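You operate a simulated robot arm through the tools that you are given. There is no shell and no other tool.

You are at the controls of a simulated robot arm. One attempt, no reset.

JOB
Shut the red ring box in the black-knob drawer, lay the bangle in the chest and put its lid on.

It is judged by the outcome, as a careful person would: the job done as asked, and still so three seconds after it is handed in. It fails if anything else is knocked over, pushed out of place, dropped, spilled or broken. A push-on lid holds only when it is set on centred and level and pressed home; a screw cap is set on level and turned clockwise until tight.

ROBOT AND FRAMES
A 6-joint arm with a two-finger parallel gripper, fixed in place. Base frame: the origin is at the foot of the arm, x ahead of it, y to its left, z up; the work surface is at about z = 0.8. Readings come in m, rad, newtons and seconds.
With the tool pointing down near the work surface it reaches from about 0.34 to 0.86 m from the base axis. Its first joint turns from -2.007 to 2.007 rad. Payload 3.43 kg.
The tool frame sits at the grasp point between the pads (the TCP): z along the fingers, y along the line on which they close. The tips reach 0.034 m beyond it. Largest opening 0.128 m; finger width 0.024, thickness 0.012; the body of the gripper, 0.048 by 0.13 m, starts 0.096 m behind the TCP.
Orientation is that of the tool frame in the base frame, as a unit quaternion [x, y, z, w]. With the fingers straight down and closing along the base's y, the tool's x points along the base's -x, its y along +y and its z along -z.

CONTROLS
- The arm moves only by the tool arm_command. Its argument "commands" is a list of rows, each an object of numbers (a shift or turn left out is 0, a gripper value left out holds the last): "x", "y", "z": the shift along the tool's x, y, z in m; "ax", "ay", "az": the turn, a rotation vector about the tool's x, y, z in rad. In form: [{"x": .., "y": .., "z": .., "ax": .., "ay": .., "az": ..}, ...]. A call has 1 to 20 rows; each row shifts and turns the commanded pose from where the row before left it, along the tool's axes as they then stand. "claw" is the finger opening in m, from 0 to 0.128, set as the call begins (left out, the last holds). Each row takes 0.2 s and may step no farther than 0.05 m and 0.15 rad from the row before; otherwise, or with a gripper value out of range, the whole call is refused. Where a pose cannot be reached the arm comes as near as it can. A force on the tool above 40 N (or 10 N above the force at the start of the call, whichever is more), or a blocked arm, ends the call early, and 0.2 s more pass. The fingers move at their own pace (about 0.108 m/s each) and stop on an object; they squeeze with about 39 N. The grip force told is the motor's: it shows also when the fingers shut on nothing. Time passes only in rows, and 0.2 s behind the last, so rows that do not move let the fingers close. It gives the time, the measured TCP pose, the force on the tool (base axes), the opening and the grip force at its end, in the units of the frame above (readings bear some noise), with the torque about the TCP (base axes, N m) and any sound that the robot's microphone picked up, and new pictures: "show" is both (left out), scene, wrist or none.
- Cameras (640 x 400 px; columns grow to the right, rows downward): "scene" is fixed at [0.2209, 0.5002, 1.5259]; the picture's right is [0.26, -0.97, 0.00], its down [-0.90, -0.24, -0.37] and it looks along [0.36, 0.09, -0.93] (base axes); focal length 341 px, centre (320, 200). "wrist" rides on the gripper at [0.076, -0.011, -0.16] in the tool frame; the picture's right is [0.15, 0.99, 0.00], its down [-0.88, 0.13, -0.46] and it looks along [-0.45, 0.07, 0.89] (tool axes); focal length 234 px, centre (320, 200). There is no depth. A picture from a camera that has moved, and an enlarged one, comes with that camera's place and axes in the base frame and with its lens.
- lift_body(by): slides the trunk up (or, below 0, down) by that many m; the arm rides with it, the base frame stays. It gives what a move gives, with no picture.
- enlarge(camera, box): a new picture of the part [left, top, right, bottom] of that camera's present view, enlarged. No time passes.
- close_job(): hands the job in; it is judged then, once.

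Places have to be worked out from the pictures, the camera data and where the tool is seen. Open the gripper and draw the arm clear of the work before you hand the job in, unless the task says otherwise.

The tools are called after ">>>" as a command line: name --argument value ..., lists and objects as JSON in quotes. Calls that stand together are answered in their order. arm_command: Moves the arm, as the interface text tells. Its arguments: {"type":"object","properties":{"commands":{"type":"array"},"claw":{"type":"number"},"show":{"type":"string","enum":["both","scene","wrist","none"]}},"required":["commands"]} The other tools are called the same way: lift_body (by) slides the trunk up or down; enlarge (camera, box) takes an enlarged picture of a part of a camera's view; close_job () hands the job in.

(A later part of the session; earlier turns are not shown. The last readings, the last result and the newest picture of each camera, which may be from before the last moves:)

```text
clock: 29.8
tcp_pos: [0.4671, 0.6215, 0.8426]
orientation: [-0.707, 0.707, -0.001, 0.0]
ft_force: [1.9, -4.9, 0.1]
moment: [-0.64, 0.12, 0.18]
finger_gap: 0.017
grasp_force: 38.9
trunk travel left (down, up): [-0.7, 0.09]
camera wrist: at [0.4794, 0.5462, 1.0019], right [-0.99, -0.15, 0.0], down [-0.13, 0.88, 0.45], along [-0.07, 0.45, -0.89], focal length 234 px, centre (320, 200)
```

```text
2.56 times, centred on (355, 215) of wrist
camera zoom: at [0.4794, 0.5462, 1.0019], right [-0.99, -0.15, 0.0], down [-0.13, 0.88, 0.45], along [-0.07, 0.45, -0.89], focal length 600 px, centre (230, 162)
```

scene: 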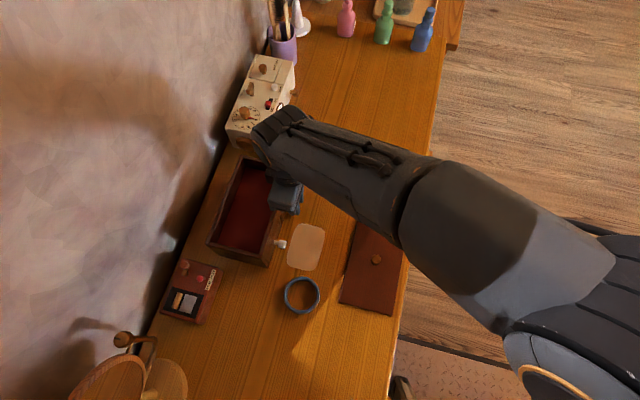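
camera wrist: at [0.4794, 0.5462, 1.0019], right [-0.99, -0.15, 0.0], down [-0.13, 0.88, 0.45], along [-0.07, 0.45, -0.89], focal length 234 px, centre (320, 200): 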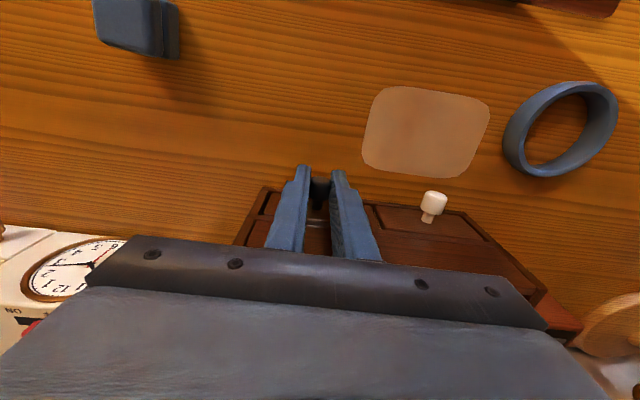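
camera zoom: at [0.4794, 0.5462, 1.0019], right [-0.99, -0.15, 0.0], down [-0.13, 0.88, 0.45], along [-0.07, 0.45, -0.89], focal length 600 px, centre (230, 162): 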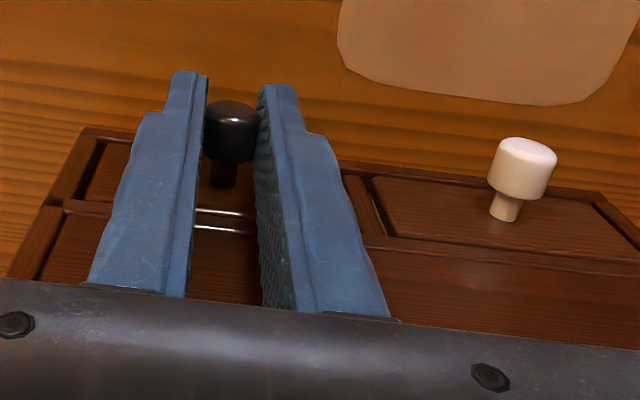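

The force is now -4.9 N along y with the TCP back at the original y≈0.6215, so the drawer is seated. I'll release, rise, and check that it sits flush.

>>> arm_command --commands '[{}, {}, {"z": -0.01}, {"z": -0.03}, {"z": -0.04}, {"x": 0.03, "z": -0.04}, {"x": 0.03, "z": -0.04}, {"x": 0.03, "z": -0.02}, {}]' --claw 0.05

>>> enlarge --camera "wrist" --box '[260, 150, 400, 260]'

>>> enlarge --camera "scene" --box '[200, 150, 320, 275]'

```text
clock: 31.8
tcp_pos: [0.4655, 0.5325, 1.0235]
orientation: [0.707, -0.707, 0.0, 0.0]
ft_force: [-0.6, -0.3, -0.6]
moment: [0.02, -0.02, 0.04]
finger_gap: 0.0501
grasp_force: 0.1
trunk travel left (down, up): [-0.7, 0.09]
camera wrist: at [0.4779, 0.4564, 1.1825], right [-0.99, -0.15, 0.0], down [-0.13, 0.88, 0.46], along [-0.07, 0.45, -0.89], focal length 234 px, centre (320, 200)
```

scene: 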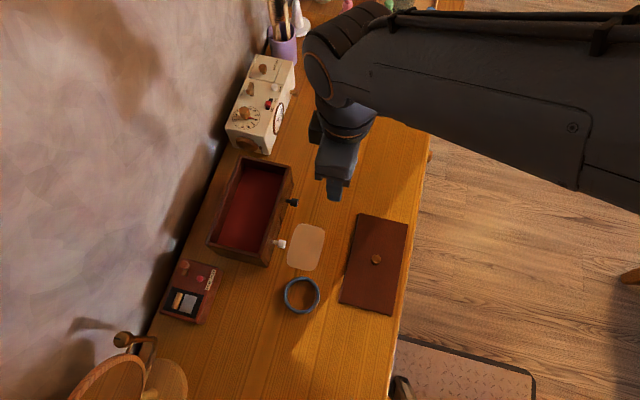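
wrist: 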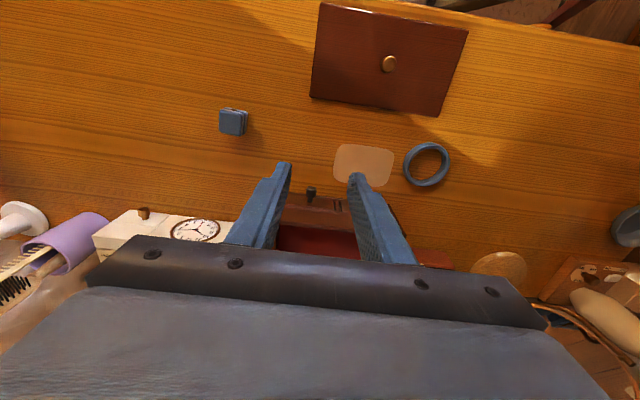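

```text
3.64 times, centred on (330, 205) of wrist
camera zoom: at [0.4779, 0.4564, 1.1825], right [-0.99, -0.15, 0.0], down [-0.13, 0.88, 0.46], along [-0.07, 0.45, -0.89], focal length 852 px, centre (284, 182)
```

zoom: 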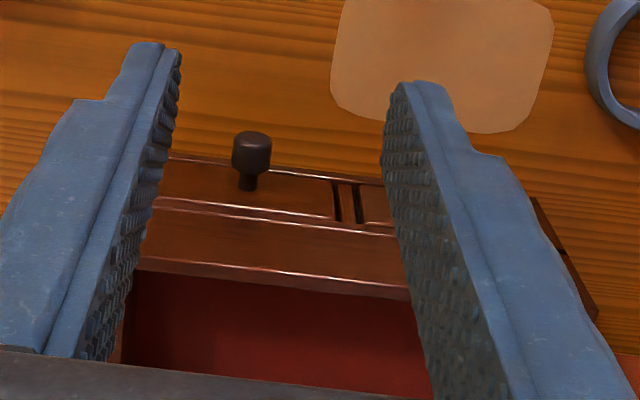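

```text
3.20 times, centred on (260, 212) of scene
camera zoom: at [0.2209, 0.5002, 1.5259], right [0.26, -0.97, 0.0], down [-0.9, -0.24, -0.37], along [0.36, 0.09, -0.93], focal length 1090 px, centre (512, 160)
```

zoom: 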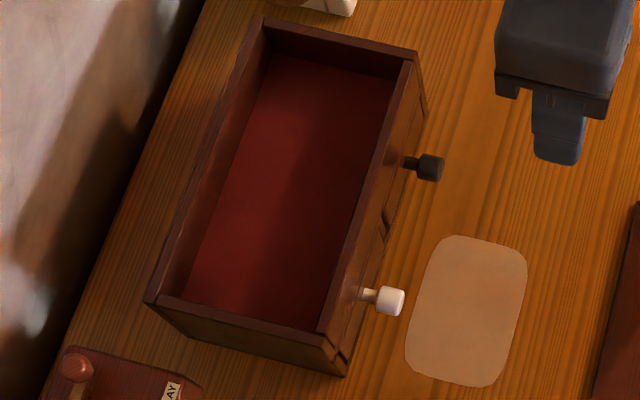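

The drawer is flush and the chest hasn't moved. Next is the bangle: I'll move above it, near (0.284, 0.555), with the fingers wide and check its size and height.

>>> arm_command --commands '[{"x": -0.0046, "y": 0.0362}, {"x": -0.0046, "y": 0.0362}, {"x": -0.0046, "y": 0.0362}, {"x": -0.0046, "y": 0.0362}, {"x": -0.0046, "y": 0.0362}, {"z": 0.03}, {"z": 0.03}, {"z": 0.02}, {}]' --claw 0.11

>>> enlarge --camera "wrist" --box '[260, 90, 380, 190]'

>>> enlarge --camera "scene" --box '[265, 260, 345, 325]'

```text
clock: 33.8
tcp_pos: [0.285, 0.5542, 0.9419]
orientation: [-0.706, 0.708, 0.0, 0.0]
ft_force: [0.0, 0.2, -0.4]
moment: [0.01, 0.0, -0.02]
finger_gap: 0.11
grasp_force: 0.1
trunk travel left (down, up): [-0.7, 0.09]
camera wrist: at [0.2977, 0.4792, 1.1021], right [-0.99, -0.15, 0.0], down [-0.13, 0.88, 0.46], along [-0.07, 0.45, -0.89], focal length 234 px, centre (320, 200)
```

scene: 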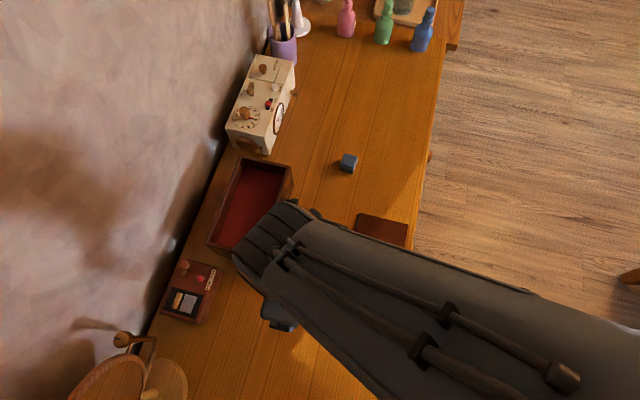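
wrist: 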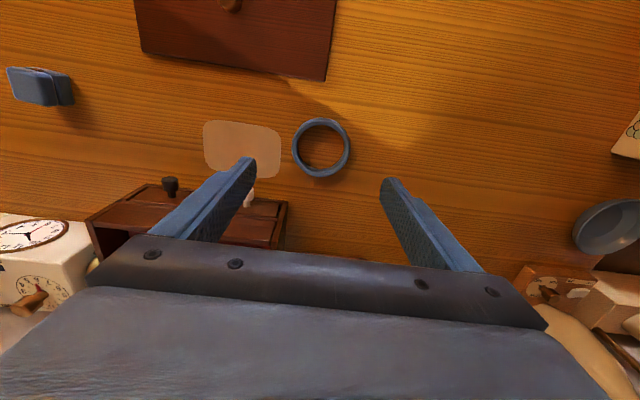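

```text
4.00 times, centred on (320, 140) of wrist
camera zoom: at [0.2977, 0.4792, 1.1021], right [-0.99, -0.15, 0.0], down [-0.13, 0.88, 0.46], along [-0.07, 0.45, -0.89], focal length 937 px, centre (320, 440)
```

zoom: 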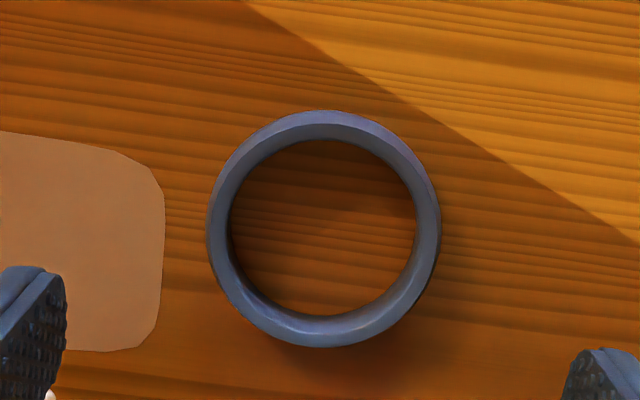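

```text
6.15 times, centred on (305, 292) of scene
camera zoom: at [0.2209, 0.5002, 1.5259], right [0.26, -0.97, 0.0], down [-0.9, -0.24, -0.37], along [0.36, 0.09, -0.93], focal length 2096 px, centre (412, -369)
```

zoom: 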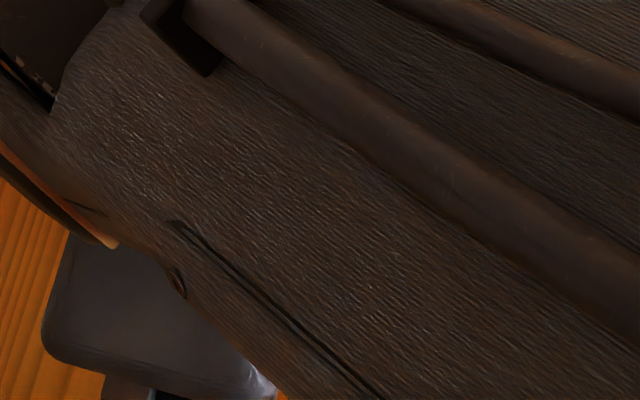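

The bangle is centred near (0.2855, 0.5535), about 0.074 m outside diameter with a 7 mm band. I'll narrow the opening to 0.086 and descend to z≈0.842, so the tips stay clear of the bench and of the mat's edge.

>>> arm_command --commands '[{}, {"z": 0.03}, {"z": 0.03}, {"z": 0.02}, {"z": 0.012}, {"z": 0.007}, {}]' --claw 0.086

>>> enlarge --camera "wrist" --box '[240, 120, 400, 240]'

```text
clock: 35.4
tcp_pos: [0.2858, 0.5568, 0.8429]
orientation: [-0.707, 0.707, 0.0, 0.0]
ft_force: [0.3, -0.1, 0.2]
moment: [-0.02, 0.04, -0.02]
finger_gap: 0.086
grasp_force: 0.1
trunk travel left (down, up): [-0.7, 0.09]
camera wrist: at [0.2983, 0.4798, 1.003], right [-0.99, -0.15, 0.0], down [-0.13, 0.88, 0.46], along [-0.07, 0.45, -0.89], focal length 234 px, centre (320, 200)
```

scene: 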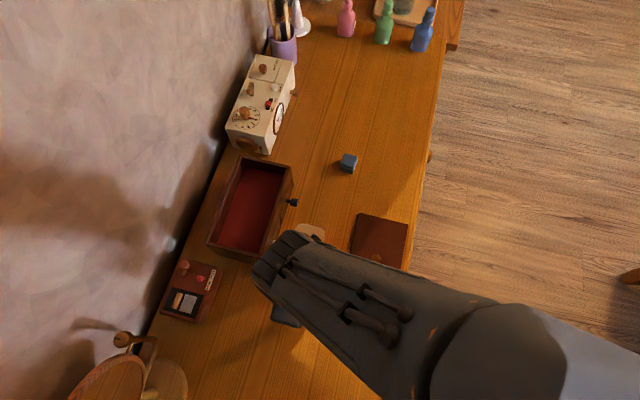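
wrist: 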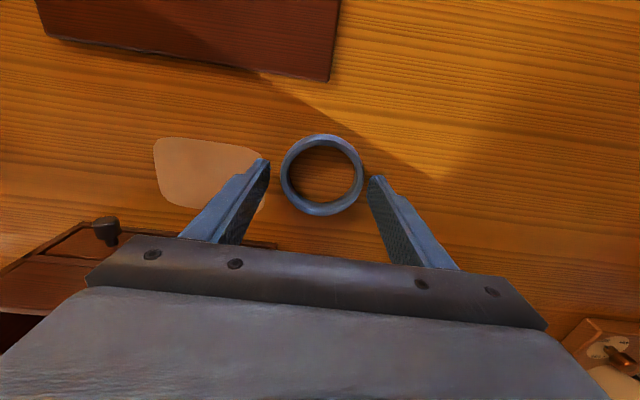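

```text
3.33 times, centred on (320, 180) of wrist
camera zoom: at [0.2983, 0.4798, 1.003], right [-0.99, -0.15, 0.0], down [-0.13, 0.88, 0.46], along [-0.07, 0.45, -0.89], focal length 781 px, centre (320, 267)
```

zoom: 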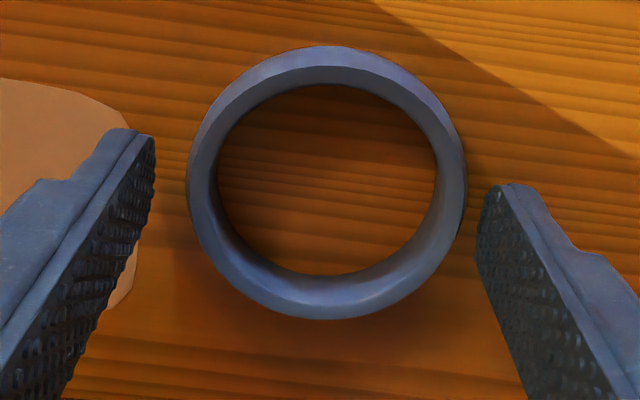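

The bangle is between the fingers, about 3 mm off in y. I'll shift 3 mm and close on it.

>>> arm_command --commands '[{"x": 0.0025}, {}]' --claw 0.086 --show "none"

>>> arm_command --commands '[{}, {}, {}]' --claw 0.068 --show "wrist"

```text
clock: 36.0
tcp_pos: [0.2856, 0.5535, 0.843]
orientation: [-0.707, 0.707, -0.001, 0.0]
ft_force: [-0.1, -1.1, -0.6]
moment: [-0.02, -0.03, 0.04]
finger_gap: 0.086
grasp_force: 0.1
trunk travel left (down, up): [-0.7, 0.09]
```

```text
clock: 36.8
tcp_pos: [0.2853, 0.5541, 0.844]
orientation: [0.707, -0.707, -0.001, 0.0]
ft_force: [0.1, -0.7, 0.8]
moment: [0.02, -0.02, 0.0]
finger_gap: 0.0687
grasp_force: 0.5
trunk travel left (down, up): [-0.7, 0.09]
camera wrist: at [0.2984, 0.4774, 1.003], right [-0.99, -0.15, 0.0], down [-0.13, 0.88, 0.46], along [-0.07, 0.45, -0.89], focal length 234 px, centre (320, 200)
```

wrist: 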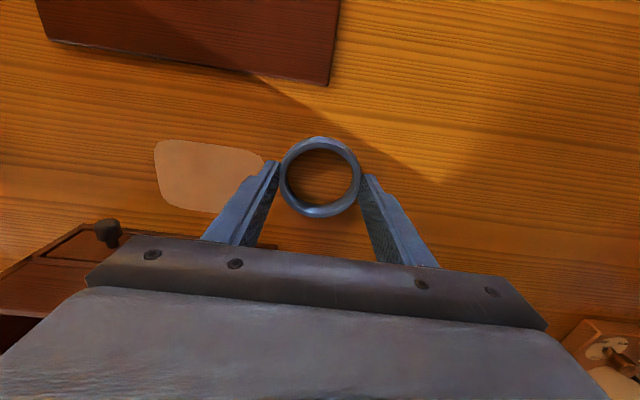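

The gap is 0.0687 and barely loaded, so the fingers are just at the bangle. I'll close for a full grip.

>>> arm_command --commands '[{}, {}, {}]' --claw 0.05 --show "wrist"

>>> enlarge --camera "wrist" --box '[240, 120, 400, 240]'

```text
clock: 37.6
tcp_pos: [0.2866, 0.5523, 0.843]
orientation: [-0.707, 0.708, 0.0, 0.001]
ft_force: [-0.1, -0.7, 0.8]
moment: [-0.02, 0.01, 0.03]
finger_gap: 0.0673
grasp_force: 39.2
trunk travel left (down, up): [-0.7, 0.09]
camera wrist: at [0.2984, 0.4774, 1.003], right [-0.99, -0.15, 0.0], down [-0.13, 0.88, 0.46], along [-0.07, 0.45, -0.89], focal length 234 px, centre (320, 200)
```

wrist: 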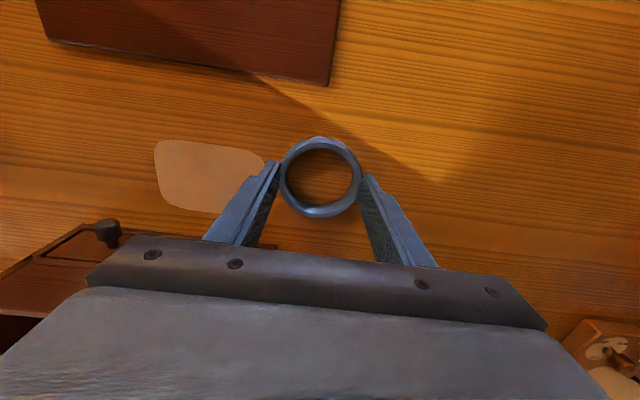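

```text
3.33 times, centred on (320, 180) of wrist
camera zoom: at [0.2984, 0.4774, 1.003], right [-0.99, -0.15, 0.0], down [-0.13, 0.88, 0.46], along [-0.07, 0.45, -0.89], focal length 781 px, centre (320, 267)
```

zoom: 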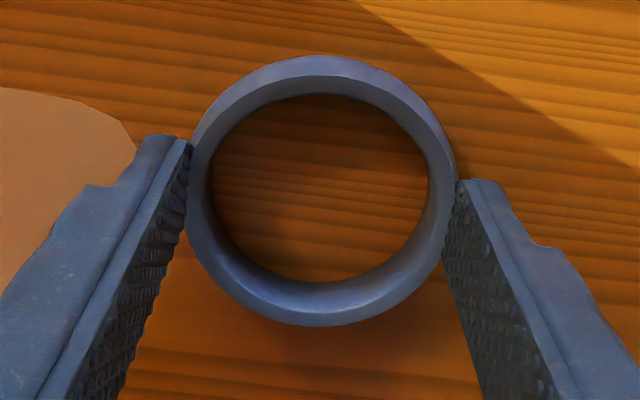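

The bangle is gripped firmly at 39 N. I'll lift it slightly and check the hold before carrying it.

>>> arm_command --commands '[{"z": -0.01}, {"z": -0.02}, {"z": -0.03}, {"z": -0.04}, {"z": -0.04}, {"z": -0.02}, {}]' --claw 0.05

```text
clock: 39.2
tcp_pos: [0.2862, 0.5538, 1.0031]
orientation: [0.707, -0.707, 0.0, 0.0]
ft_force: [-0.1, 0.4, -0.9]
moment: [-0.02, 0.01, -0.01]
finger_gap: 0.0671
grasp_force: 38.9
trunk travel left (down, up): [-0.7, 0.09]
camera wrist: at [0.2987, 0.4779, 1.1632], right [-0.99, -0.15, 0.0], down [-0.13, 0.88, 0.46], along [-0.07, 0.45, -0.89], focal length 234 px, centre (320, 200)
```

scene: 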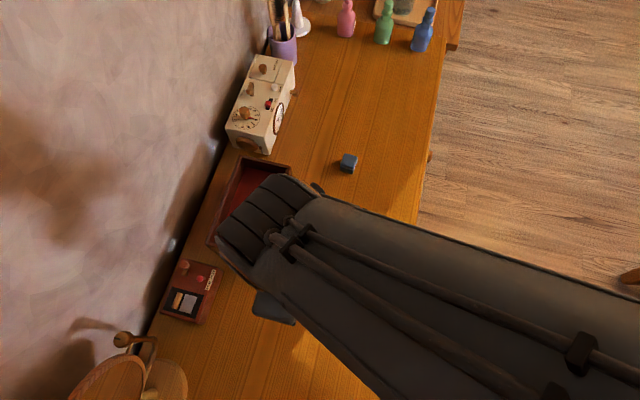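
wrist: 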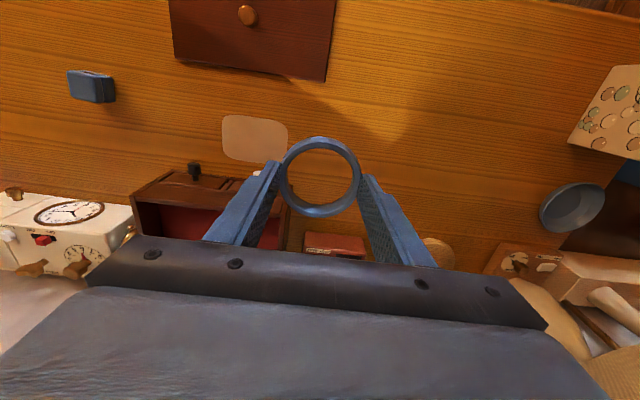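

The bangle is held securely. I'll carry it over the centre of the chest at (0.416, 0.691), staying high.

>>> arm_command --commands '[{"x": -0.0275, "y": -0.026}, {"x": -0.0275, "y": -0.026}, {"x": -0.0275, "y": -0.026}, {"x": -0.0275, "y": -0.026}, {"x": -0.0275, "y": -0.026}, {}]' --claw 0.05

>>> enlarge --camera "wrist" --box '[230, 100, 420, 245]'

>>> enlarge --camera "scene" --box '[190, 130, 320, 280]'

```text
clock: 40.6
tcp_pos: [0.4164, 0.691, 1.003]
orientation: [0.707, -0.707, 0.0, 0.0]
ft_force: [-0.2, 0.4, -0.7]
moment: [-0.01, -0.01, -0.01]
finger_gap: 0.0672
grasp_force: 38.5
trunk travel left (down, up): [-0.7, 0.09]
camera wrist: at [0.4286, 0.6157, 1.163], right [-0.99, -0.15, 0.0], down [-0.13, 0.88, 0.46], along [-0.07, 0.45, -0.89], focal length 234 px, centre (320, 200)
```

scene: 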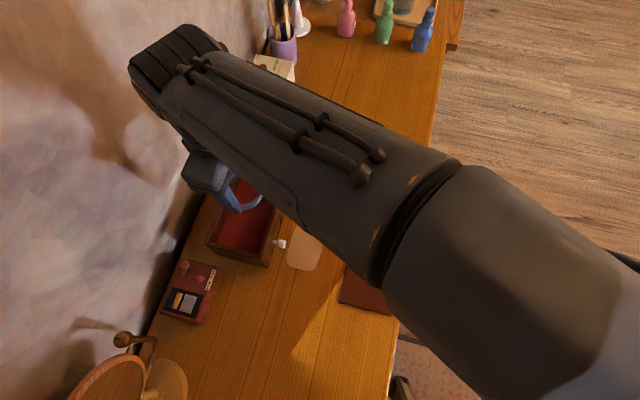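
wrist: 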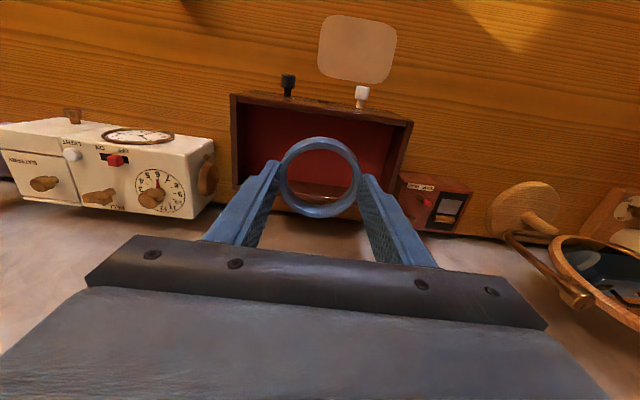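

```text
2.76 times, centred on (325, 172) of wrist
camera zoom: at [0.4286, 0.6157, 1.163], right [-0.99, -0.15, 0.0], down [-0.13, 0.88, 0.46], along [-0.07, 0.45, -0.89], focal length 646 px, centre (306, 276)
```

zoom: 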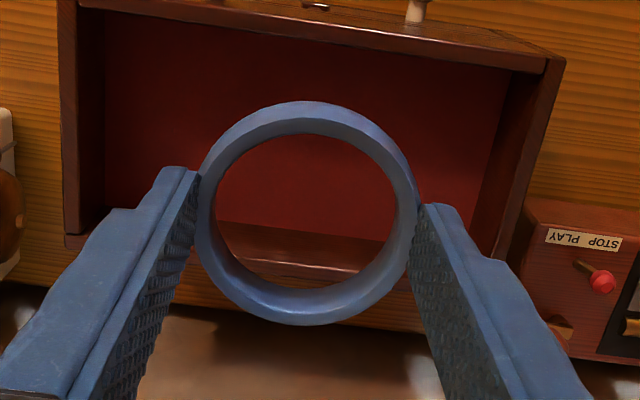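

```text
2.67 times, centred on (255, 205) of scene
camera zoom: at [0.2209, 0.5002, 1.5259], right [0.26, -0.97, 0.0], down [-0.9, -0.24, -0.37], along [0.36, 0.09, -0.93], focal length 908 px, centre (493, 187)
```

zoom: 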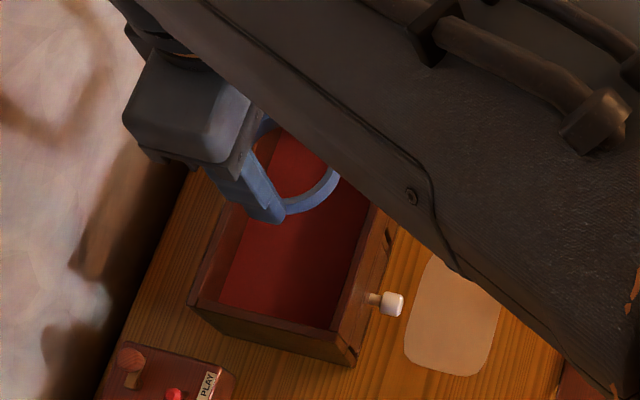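

The bangle is over the chest opening. The inside front edge is y≈0.6465 and the back ≈0.736, so there is about 11 mm margin each side. I'll lower into the compartment, then feel for the floor in small steps.

>>> arm_command --commands '[{"y": -0.001, "z": 0.02}, {"z": 0.02}, {"z": 0.015}, {"z": 0.01}, {}]' --claw 0.05

>>> enlarge --camera "wrist" --box '[210, 100, 430, 260]'

```text
clock: 41.8
tcp_pos: [0.4175, 0.6911, 0.9382]
orientation: [-0.707, 0.707, 0.001, 0.0]
ft_force: [0.2, 0.7, -1.1]
moment: [-0.03, 0.01, -0.01]
finger_gap: 0.0671
grasp_force: 38.3
trunk travel left (down, up): [-0.7, 0.09]
camera wrist: at [0.4294, 0.6153, 1.0976], right [-0.99, -0.15, 0.0], down [-0.13, 0.88, 0.46], along [-0.07, 0.45, -0.89], focal length 234 px, centre (320, 200)
```

scene: 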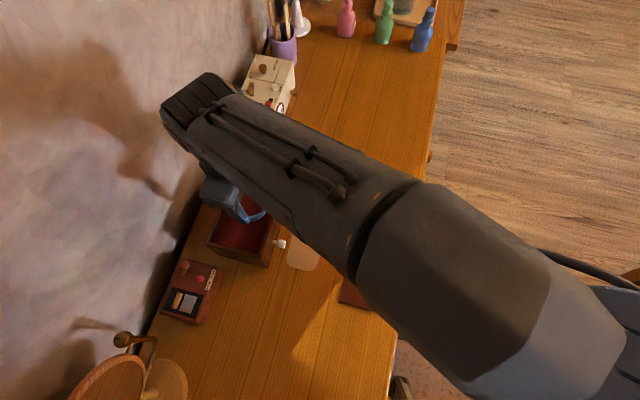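
wrist: 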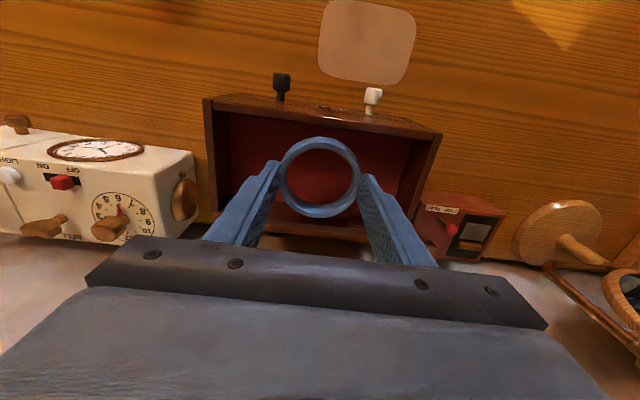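

```text
2.50 times, centred on (320, 180) of wrist
camera zoom: at [0.4294, 0.6153, 1.0976], right [-0.99, -0.15, 0.0], down [-0.13, 0.88, 0.46], along [-0.07, 0.45, -0.89], focal length 585 px, centre (320, 250)
```

zoom: 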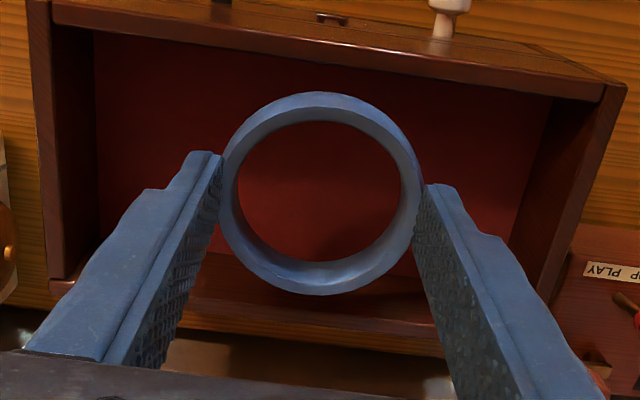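

The bangle is inside the opening with a clear margin all round. I'm lowering in 2–3 mm steps to feel the floor.

>>> arm_command --commands '[{"z": 0.003}, {"z": 0.003}, {"z": 0.003}, {"z": 0.002}, {}]' --claw 0.05 --show "none"

```text
clock: 43.0
tcp_pos: [0.4144, 0.6913, 0.928]
orientation: [-0.707, 0.707, 0.0, 0.0]
ft_force: [-0.1, -0.8, -0.6]
moment: [0.0, 0.0, -0.04]
finger_gap: 0.0672
grasp_force: 38.7
trunk travel left (down, up): [-0.7, 0.09]
```

>>> arm_command --commands '[{"z": 0.002}, {"z": 0.002}, {"z": 0.002}, {"z": 0.0015}, {"z": 0.0015}, {}]' --claw 0.05 --show "none"

```text
clock: 44.4
tcp_pos: [0.4171, 0.6906, 0.9187]
orientation: [0.707, -0.707, 0.0, 0.0]
ft_force: [0.6, 0.0, -0.3]
moment: [0.01, 0.02, -0.01]
finger_gap: 0.0667
grasp_force: 38.9
trunk travel left (down, up): [-0.7, 0.09]
```

No contact yet at TCP z≈0.919, so I'll keep going slowly.

>>> arm_command --commands '[{"z": 0.002}, {"z": 0.002}, {"z": 0.0015}, {"z": 0.0015}, {}]' --claw 0.05 --show "wrist"

```text
clock: 45.6
tcp_pos: [0.4159, 0.6909, 0.9119]
orientation: [0.707, -0.707, 0.0, 0.0]
ft_force: [1.2, 0.1, -0.2]
moment: [0.0, -0.03, -0.02]
finger_gap: 0.0669
grasp_force: 38.4
trunk travel left (down, up): [-0.7, 0.09]
camera wrist: at [0.4289, 0.615, 1.0712], right [-0.99, -0.15, 0.0], down [-0.13, 0.88, 0.46], along [-0.07, 0.45, -0.89], focal length 234 px, centre (320, 200)
```

wrist: 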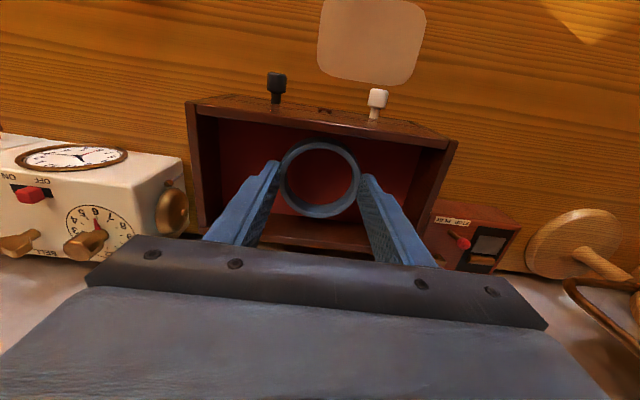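

There's still no contact at 0.912. I'll continue down in 1.5 mm steps.

>>> arm_command --commands '[{"z": 0.0015}, {"z": 0.0015}, {"z": 0.0015}, {"z": 0.001}, {"z": 0.001}, {}]' --claw 0.05 --show "none"

```text
clock: 47.0
tcp_pos: [0.4166, 0.6903, 0.9062]
orientation: [0.707, -0.707, 0.0, 0.0]
ft_force: [-0.4, 0.4, -0.1]
moment: [0.02, -0.02, 0.0]
finger_gap: 0.0669
grasp_force: 39.2
trunk travel left (down, up): [-0.7, 0.09]
```

>>> arm_command --commands '[{"z": 0.001}, {"z": 0.001}, {"z": 0.001}, {"z": 0.001}, {}]' --claw 0.05 --show "none"

```text
clock: 48.2
tcp_pos: [0.4159, 0.6919, 0.9018]
orientation: [-0.707, 0.707, 0.0, 0.0]
ft_force: [-0.1, -0.5, 1.4]
moment: [-0.01, 0.03, -0.01]
finger_gap: 0.067
grasp_force: 38.9
trunk travel left (down, up): [-0.7, 0.09]
```

A slight rise to 1.4 N may be the first contact. I'll take a few more 1 mm steps.

>>> arm_command --commands '[{"z": 0.001}, {"z": 0.001}, {}]' --claw 0.05 --show "none"

```text
clock: 49.0
tcp_pos: [0.4167, 0.6901, 0.9013]
orientation: [0.707, -0.707, -0.001, -0.001]
ft_force: [-0.7, -0.2, 16.8]
moment: [-0.38, 0.22, -0.04]
finger_gap: 0.0669
grasp_force: 38.9
trunk travel left (down, up): [-0.7, 0.09]
```

That's floor contact at 17 N. I'll open the fingers modestly to release, then rise straight up.

>>> arm_command --commands '[{"z": -0.001}, {}, {}, {"z": -0.01}, {"z": -0.02}, {"z": -0.03}, {"z": -0.04}, {"z": -0.03}, {}]' --claw 0.085

>>> enlarge --camera "wrist" --box '[210, 80, 430, 240]'

```text
clock: 51.0
tcp_pos: [0.4153, 0.6903, 1.0308]
orientation: [-0.707, 0.707, 0.0, 0.0]
ft_force: [-0.1, 0.2, -0.3]
moment: [-0.01, 0.01, 0.03]
finger_gap: 0.085
grasp_force: 0.0
trunk travel left (down, up): [-0.7, 0.09]
camera wrist: at [0.4287, 0.6147, 1.19], right [-0.99, -0.15, 0.0], down [-0.13, 0.88, 0.46], along [-0.07, 0.45, -0.89], focal length 234 px, centre (320, 200)
```

scene: 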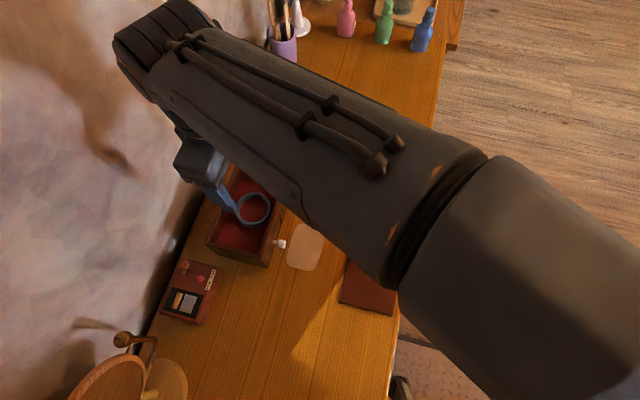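
wrist: 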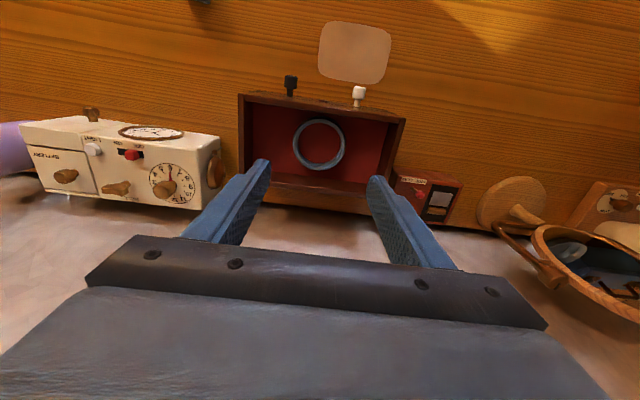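

```text
2.50 times, centred on (320, 160) of wrist
camera zoom: at [0.4287, 0.6147, 1.19], right [-0.99, -0.15, 0.0], down [-0.13, 0.88, 0.46], along [-0.07, 0.45, -0.89], focal length 585 px, centre (320, 300)
```

zoom: 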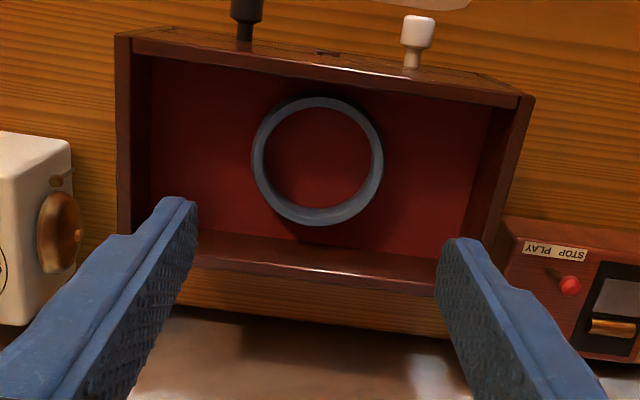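

The bangle lies flat in the chest. I'll zoom in on the chest rim to find its exact centre for the lid.

>>> enlarge --camera "wrist" --box '[230, 80, 330, 220]'

>>> enlarge --camera "wrist" --box '[320, 90, 420, 220]'

```text
2.86 times, centred on (280, 150) of wrist
camera zoom: at [0.4287, 0.6147, 1.19], right [-0.99, -0.15, 0.0], down [-0.13, 0.88, 0.46], along [-0.07, 0.45, -0.89], focal length 669 px, centre (434, 343)
```

zoom: 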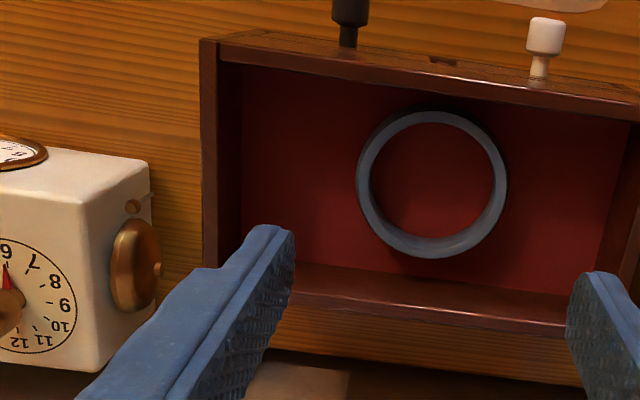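

```text
3.08 times, centred on (370, 155) of wrist
camera zoom: at [0.4287, 0.6147, 1.19], right [-0.99, -0.15, 0.0], down [-0.13, 0.88, 0.46], along [-0.07, 0.45, -0.89], focal length 720 px, centre (166, 338)
```

zoom: 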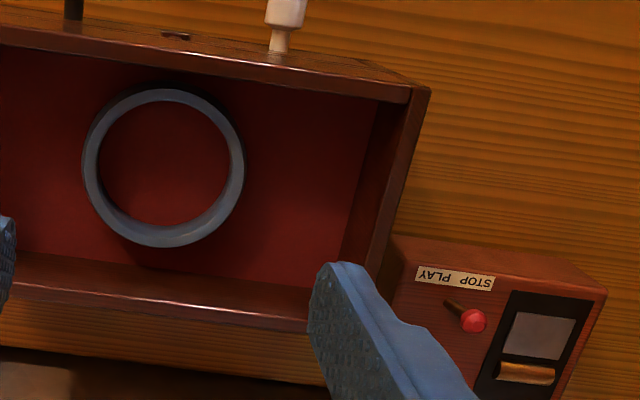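

The chest centre comes out near (0.419, 0.692). I'm moving to hover above the lid's knob near (0.392, 0.4275) to measure it before gripping.

>>> arm_command --commands '[{"x": 0.044, "y": 0.004}, {"x": 0.044, "y": 0.004}, {"x": 0.044, "y": 0.004}, {"x": 0.044, "y": 0.004}, {"x": 0.044, "y": 0.004}, {"x": 0.044, "y": 0.004}, {"z": 0.03}, {"z": 0.03}, {}]' --claw 0.06

>>> enlarge --camera "wrist" --box '[220, 60, 420, 200]'

>>> enlarge --camera "scene" --box '[195, 145, 315, 275]'

```text
clock: 53.0
tcp_pos: [0.3933, 0.4272, 0.9708]
orientation: [0.707, -0.707, -0.001, 0.0]
ft_force: [0.8, -0.6, -0.4]
moment: [0.01, 0.01, -0.04]
finger_gap: 0.0598
grasp_force: 0.1
trunk travel left (down, up): [-0.7, 0.09]
camera wrist: at [0.4048, 0.3515, 1.1297], right [-0.99, -0.15, 0.0], down [-0.13, 0.88, 0.46], along [-0.07, 0.45, -0.89], focal length 234 px, centre (320, 200)
```

scene: 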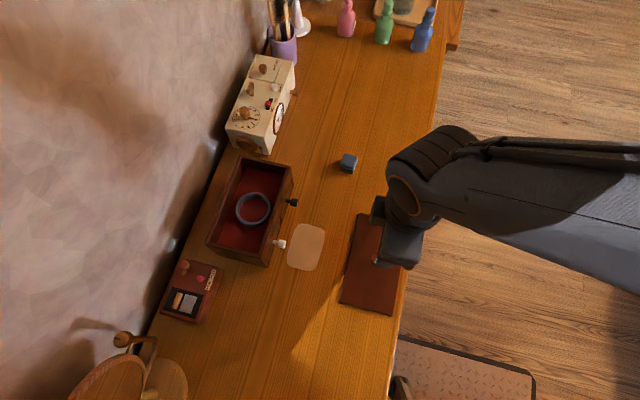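
wrist: 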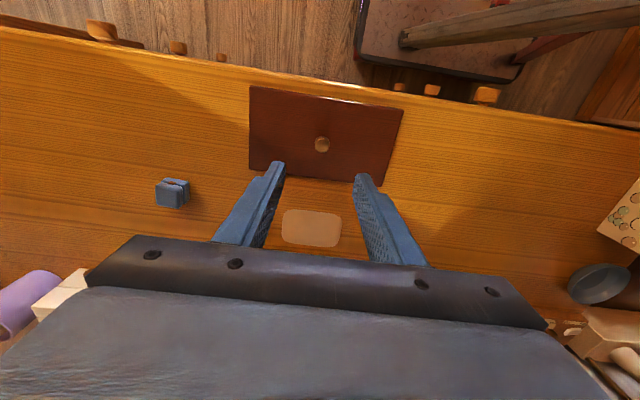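

```text
2.86 times, centred on (320, 130) of wrist
camera zoom: at [0.4048, 0.3515, 1.1297], right [-0.99, -0.15, 0.0], down [-0.13, 0.88, 0.46], along [-0.07, 0.45, -0.89], focal length 669 px, centre (320, 400)
```

zoom: 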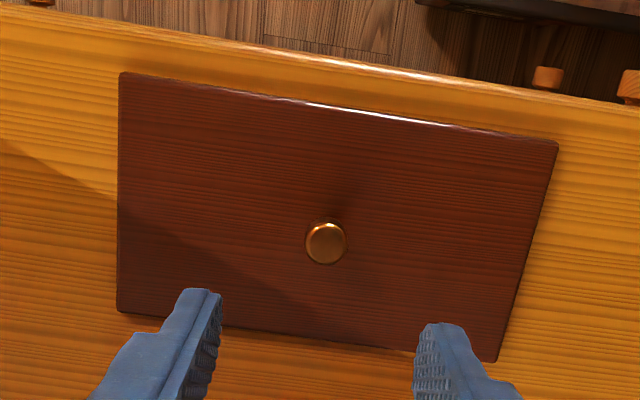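

```text
3.08 times, centred on (255, 210) of scene
camera zoom: at [0.2209, 0.5002, 1.5259], right [0.26, -0.97, 0.0], down [-0.9, -0.24, -0.37], along [0.36, 0.09, -0.93], focal length 1048 px, centre (520, 169)
```

zoom: 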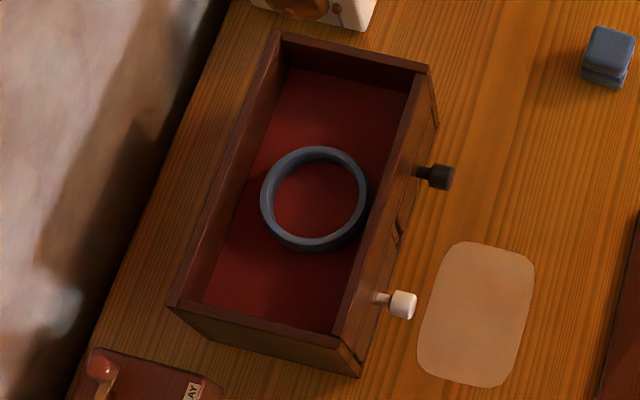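

The lid's knob is at its centre, near (0.391, 0.424). The lid is about 0.195 × 0.108 m with its top at z≈0.812, and the knob top is ≈0.83. I'll fine-tune the position and lower around the knob, keeping the tips just above the lid.

>>> arm_command --commands '[{"x": 0.0027, "y": 0.001}, {"z": 0.03}, {"z": 0.03}, {"z": 0.03}, {"z": 0.015}, {"z": 0.01}, {}]' --claw 0.05

>>> enlarge --camera "wrist" --box '[250, 130, 390, 230]'

```text
clock: 54.6
tcp_pos: [0.3921, 0.4252, 0.8552]
orientation: [-0.707, 0.708, 0.0, 0.0]
ft_force: [0.4, 0.1, 0.9]
moment: [-0.01, -0.01, -0.01]
finger_gap: 0.0502
grasp_force: 0.0
trunk travel left (down, up): [-0.7, 0.09]
camera wrist: at [0.4042, 0.3492, 1.0143], right [-0.99, -0.15, 0.0], down [-0.13, 0.88, 0.46], along [-0.07, 0.45, -0.89], focal length 234 px, centre (320, 200)
```

scene: 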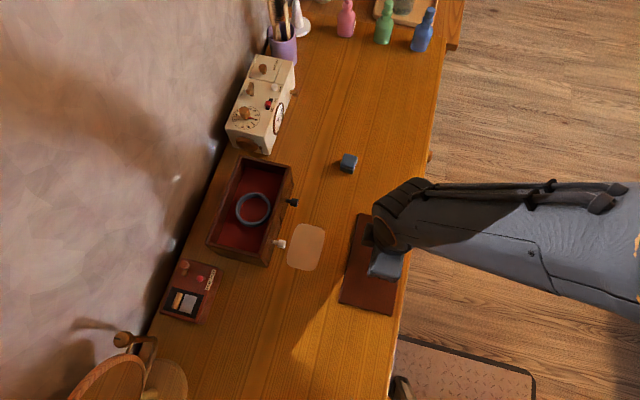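
wrist: 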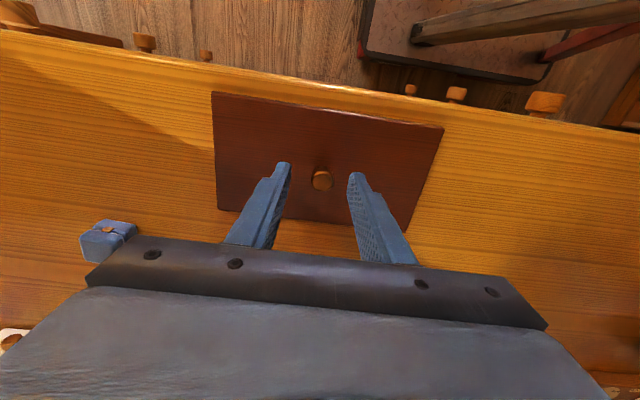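

```text
4.00 times, centred on (320, 180) of wrist
camera zoom: at [0.4042, 0.3492, 1.0143], right [-0.99, -0.15, 0.0], down [-0.13, 0.88, 0.46], along [-0.07, 0.45, -0.89], focal length 937 px, centre (320, 280)
```

zoom: 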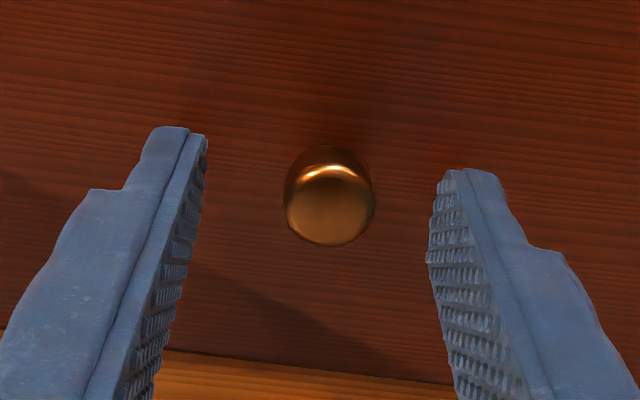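

The knob is centred between the fingers. I'll lower about 5 mm more, then close on it.

>>> arm_command --commands '[{"z": 0.002, "y": 0.0005}, {"z": 0.002}, {"z": 0.001}, {}]' --claw 0.05 --show "none"

>>> arm_command --commands '[{}, {}, {}]' --claw 0.0 --show "wrist"

```text
clock: 55.6
tcp_pos: [0.3929, 0.4237, 0.8492]
orientation: [0.707, -0.707, 0.0, 0.0]
ft_force: [0.0, 0.0, -0.5]
moment: [0.0, -0.01, 0.0]
finger_gap: 0.0501
grasp_force: 0.1
trunk travel left (down, up): [-0.7, 0.09]
```

```text
clock: 56.4
tcp_pos: [0.3916, 0.4246, 0.8494]
orientation: [0.707, -0.707, 0.0, -0.001]
ft_force: [0.4, 0.0, 1.0]
moment: [-0.06, -0.03, 0.02]
finger_gap: 0.0187
grasp_force: 39.7
trunk travel left (down, up): [-0.7, 0.09]
camera wrist: at [0.4039, 0.3483, 1.0097], right [-0.99, -0.15, 0.0], down [-0.13, 0.88, 0.46], along [-0.07, 0.45, -0.89], focal length 234 px, centre (320, 200)
```

wrist: 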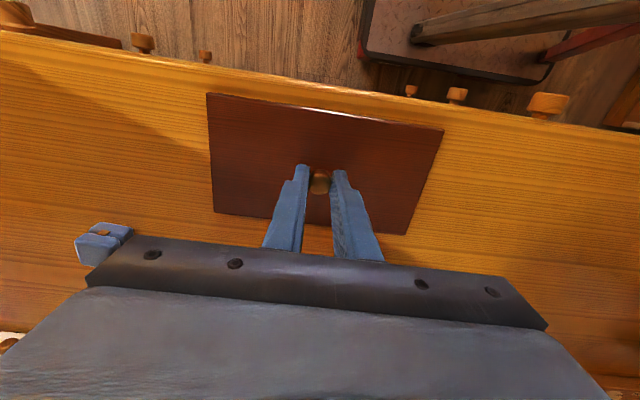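

The knob is gripped with a 0.0187 m gap. I'll lift the lid slowly and check that it stays level.

>>> arm_command --commands '[{"z": -0.005}, {"z": -0.01}, {"z": -0.02}, {"z": -0.03}, {"z": -0.03}, {"z": -0.03}, {"z": -0.025}, {}]' --claw 0.0

>>> enlarge --camera "wrist" --box '[190, 70, 460, 250]'

>>> enlarge --camera "scene" --box '[310, 180, 450, 340]'

```text
clock: 58.2
tcp_pos: [0.3912, 0.4236, 1.0005]
orientation: [-0.706, 0.708, 0.0, 0.0]
ft_force: [0.1, -0.3, -1.2]
moment: [-0.01, -0.01, -0.01]
finger_gap: 0.0186
grasp_force: 38.9
trunk travel left (down, up): [-0.7, 0.09]
camera wrist: at [0.4037, 0.3483, 1.1605], right [-0.99, -0.15, 0.0], down [-0.13, 0.88, 0.46], along [-0.07, 0.45, -0.89], focal length 234 px, centre (320, 200)
```

scene: 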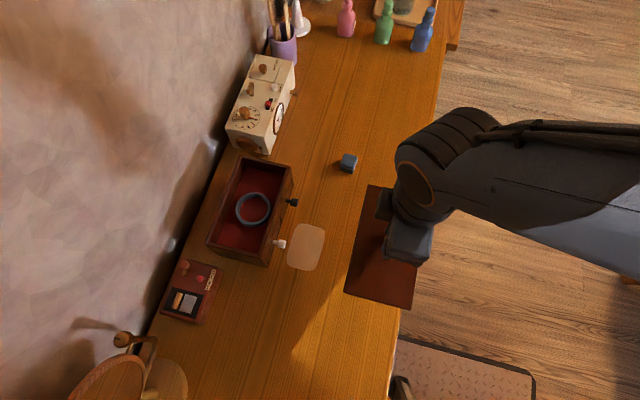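
wrist: 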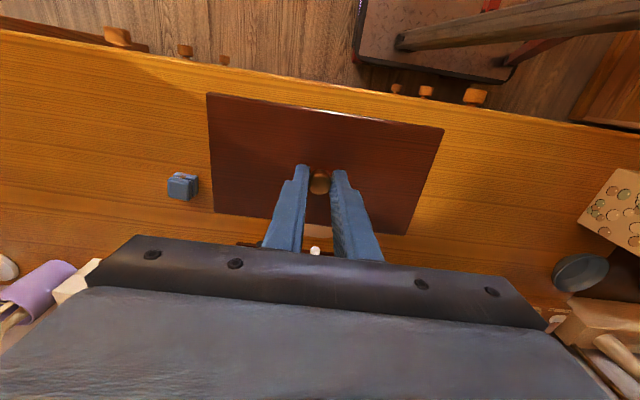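

```text
2.22 times, centred on (325, 160) of wrist
camera zoom: at [0.4037, 0.3483, 1.1605], right [-0.99, -0.15, 0.0], down [-0.13, 0.88, 0.46], along [-0.07, 0.45, -0.89], focal length 520 px, centre (309, 289)
```

zoom: 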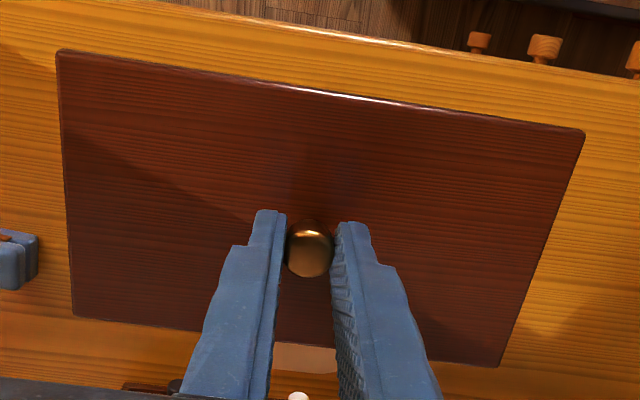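

```text
2.50 times, centred on (380, 260) of scene
camera zoom: at [0.2209, 0.5002, 1.5259], right [0.26, -0.97, 0.0], down [-0.9, -0.24, -0.37], along [0.36, 0.09, -0.93], focal length 851 px, centre (170, 50)
```

zoom: 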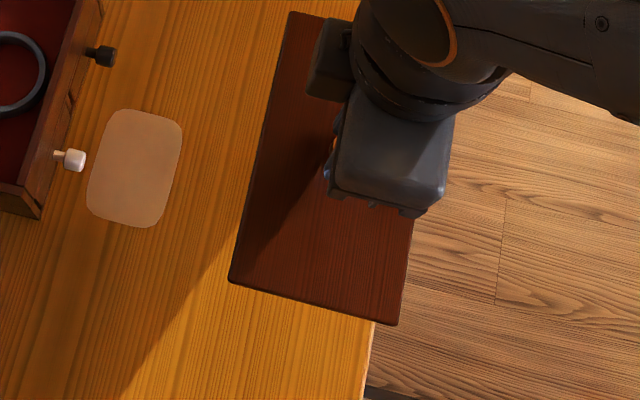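

The lid hangs level with its centre at the TCP. I'll carry it over the chest by (+0.0275, +0.270), keeping its underside about 40 mm above the rim.

>>> arm_command --commands '[{"x": -0.03, "y": -0.003}, {"x": -0.04, "y": -0.004}, {"x": -0.04, "y": -0.004}, {"x": -0.04, "y": -0.004}, {"x": -0.04, "y": -0.004}, {"x": -0.04, "y": -0.004}, {"x": -0.03, "y": -0.003}, {"x": -0.01, "y": -0.0015}, {}, {}]' --claw 0.0

>>> enlarge --camera "wrist" --box '[190, 70, 460, 250]'

>>> enlarge --camera "scene" --box '[170, 130, 320, 280]'

```text
clock: 60.4
tcp_pos: [0.4184, 0.6948, 0.9997]
orientation: [-0.706, 0.708, 0.0, 0.001]
ft_force: [0.2, 0.3, -0.9]
moment: [-0.01, 0.01, 0.0]
finger_gap: 0.0187
grasp_force: 38.7
trunk travel left (down, up): [-0.7, 0.09]
camera wrist: at [0.4312, 0.6184, 1.1601], right [-0.99, -0.15, 0.0], down [-0.13, 0.88, 0.46], along [-0.07, 0.45, -0.89], focal length 234 px, centre (320, 200)
```

scene: 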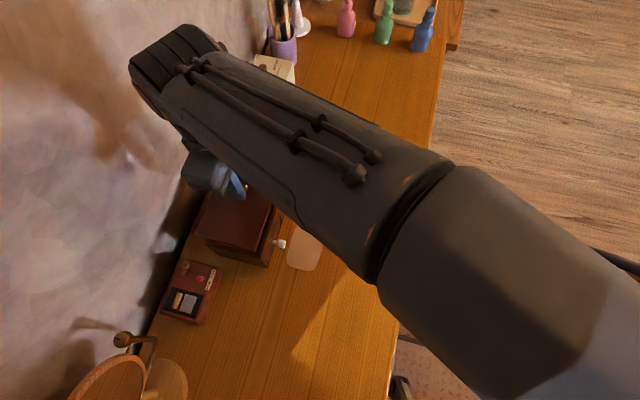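
wrist: 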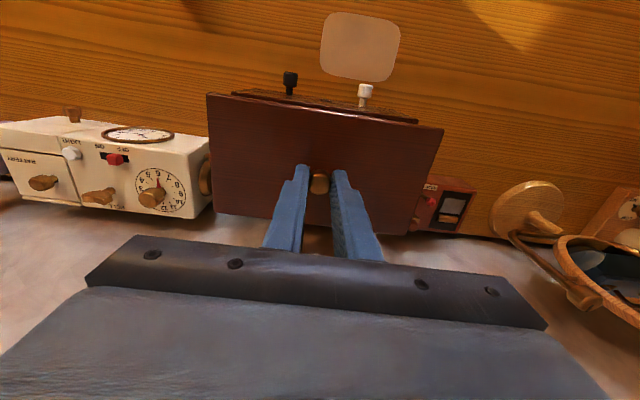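

```text
2.22 times, centred on (325, 160) of wrist
camera zoom: at [0.4312, 0.6184, 1.1601], right [-0.99, -0.15, 0.0], down [-0.13, 0.88, 0.46], along [-0.07, 0.45, -0.89], focal length 520 px, centre (309, 289)
```

zoom: 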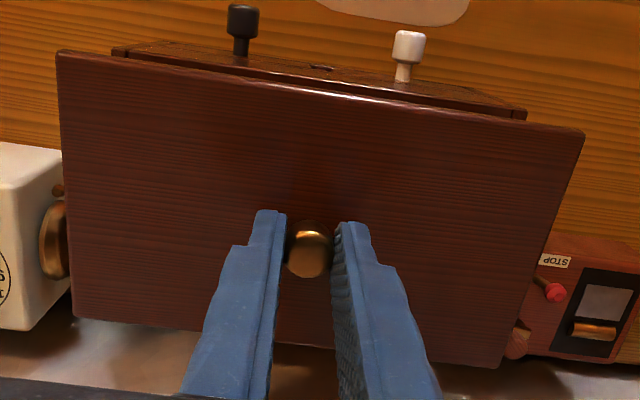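

```text
2.67 times, centred on (245, 205) of scene
camera zoom: at [0.2209, 0.5002, 1.5259], right [0.26, -0.97, 0.0], down [-0.9, -0.24, -0.37], along [0.36, 0.09, -0.93], focal length 908 px, centre (520, 187)
```

zoom: 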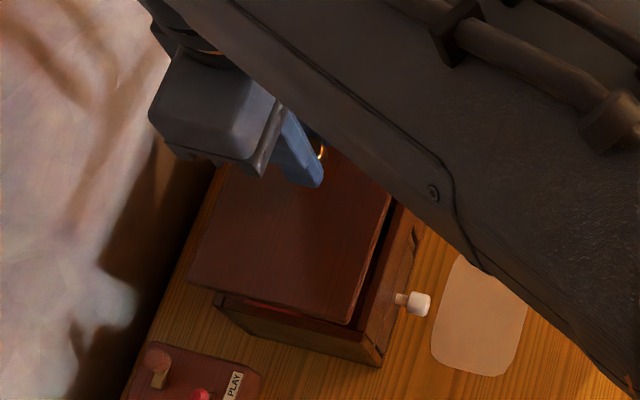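

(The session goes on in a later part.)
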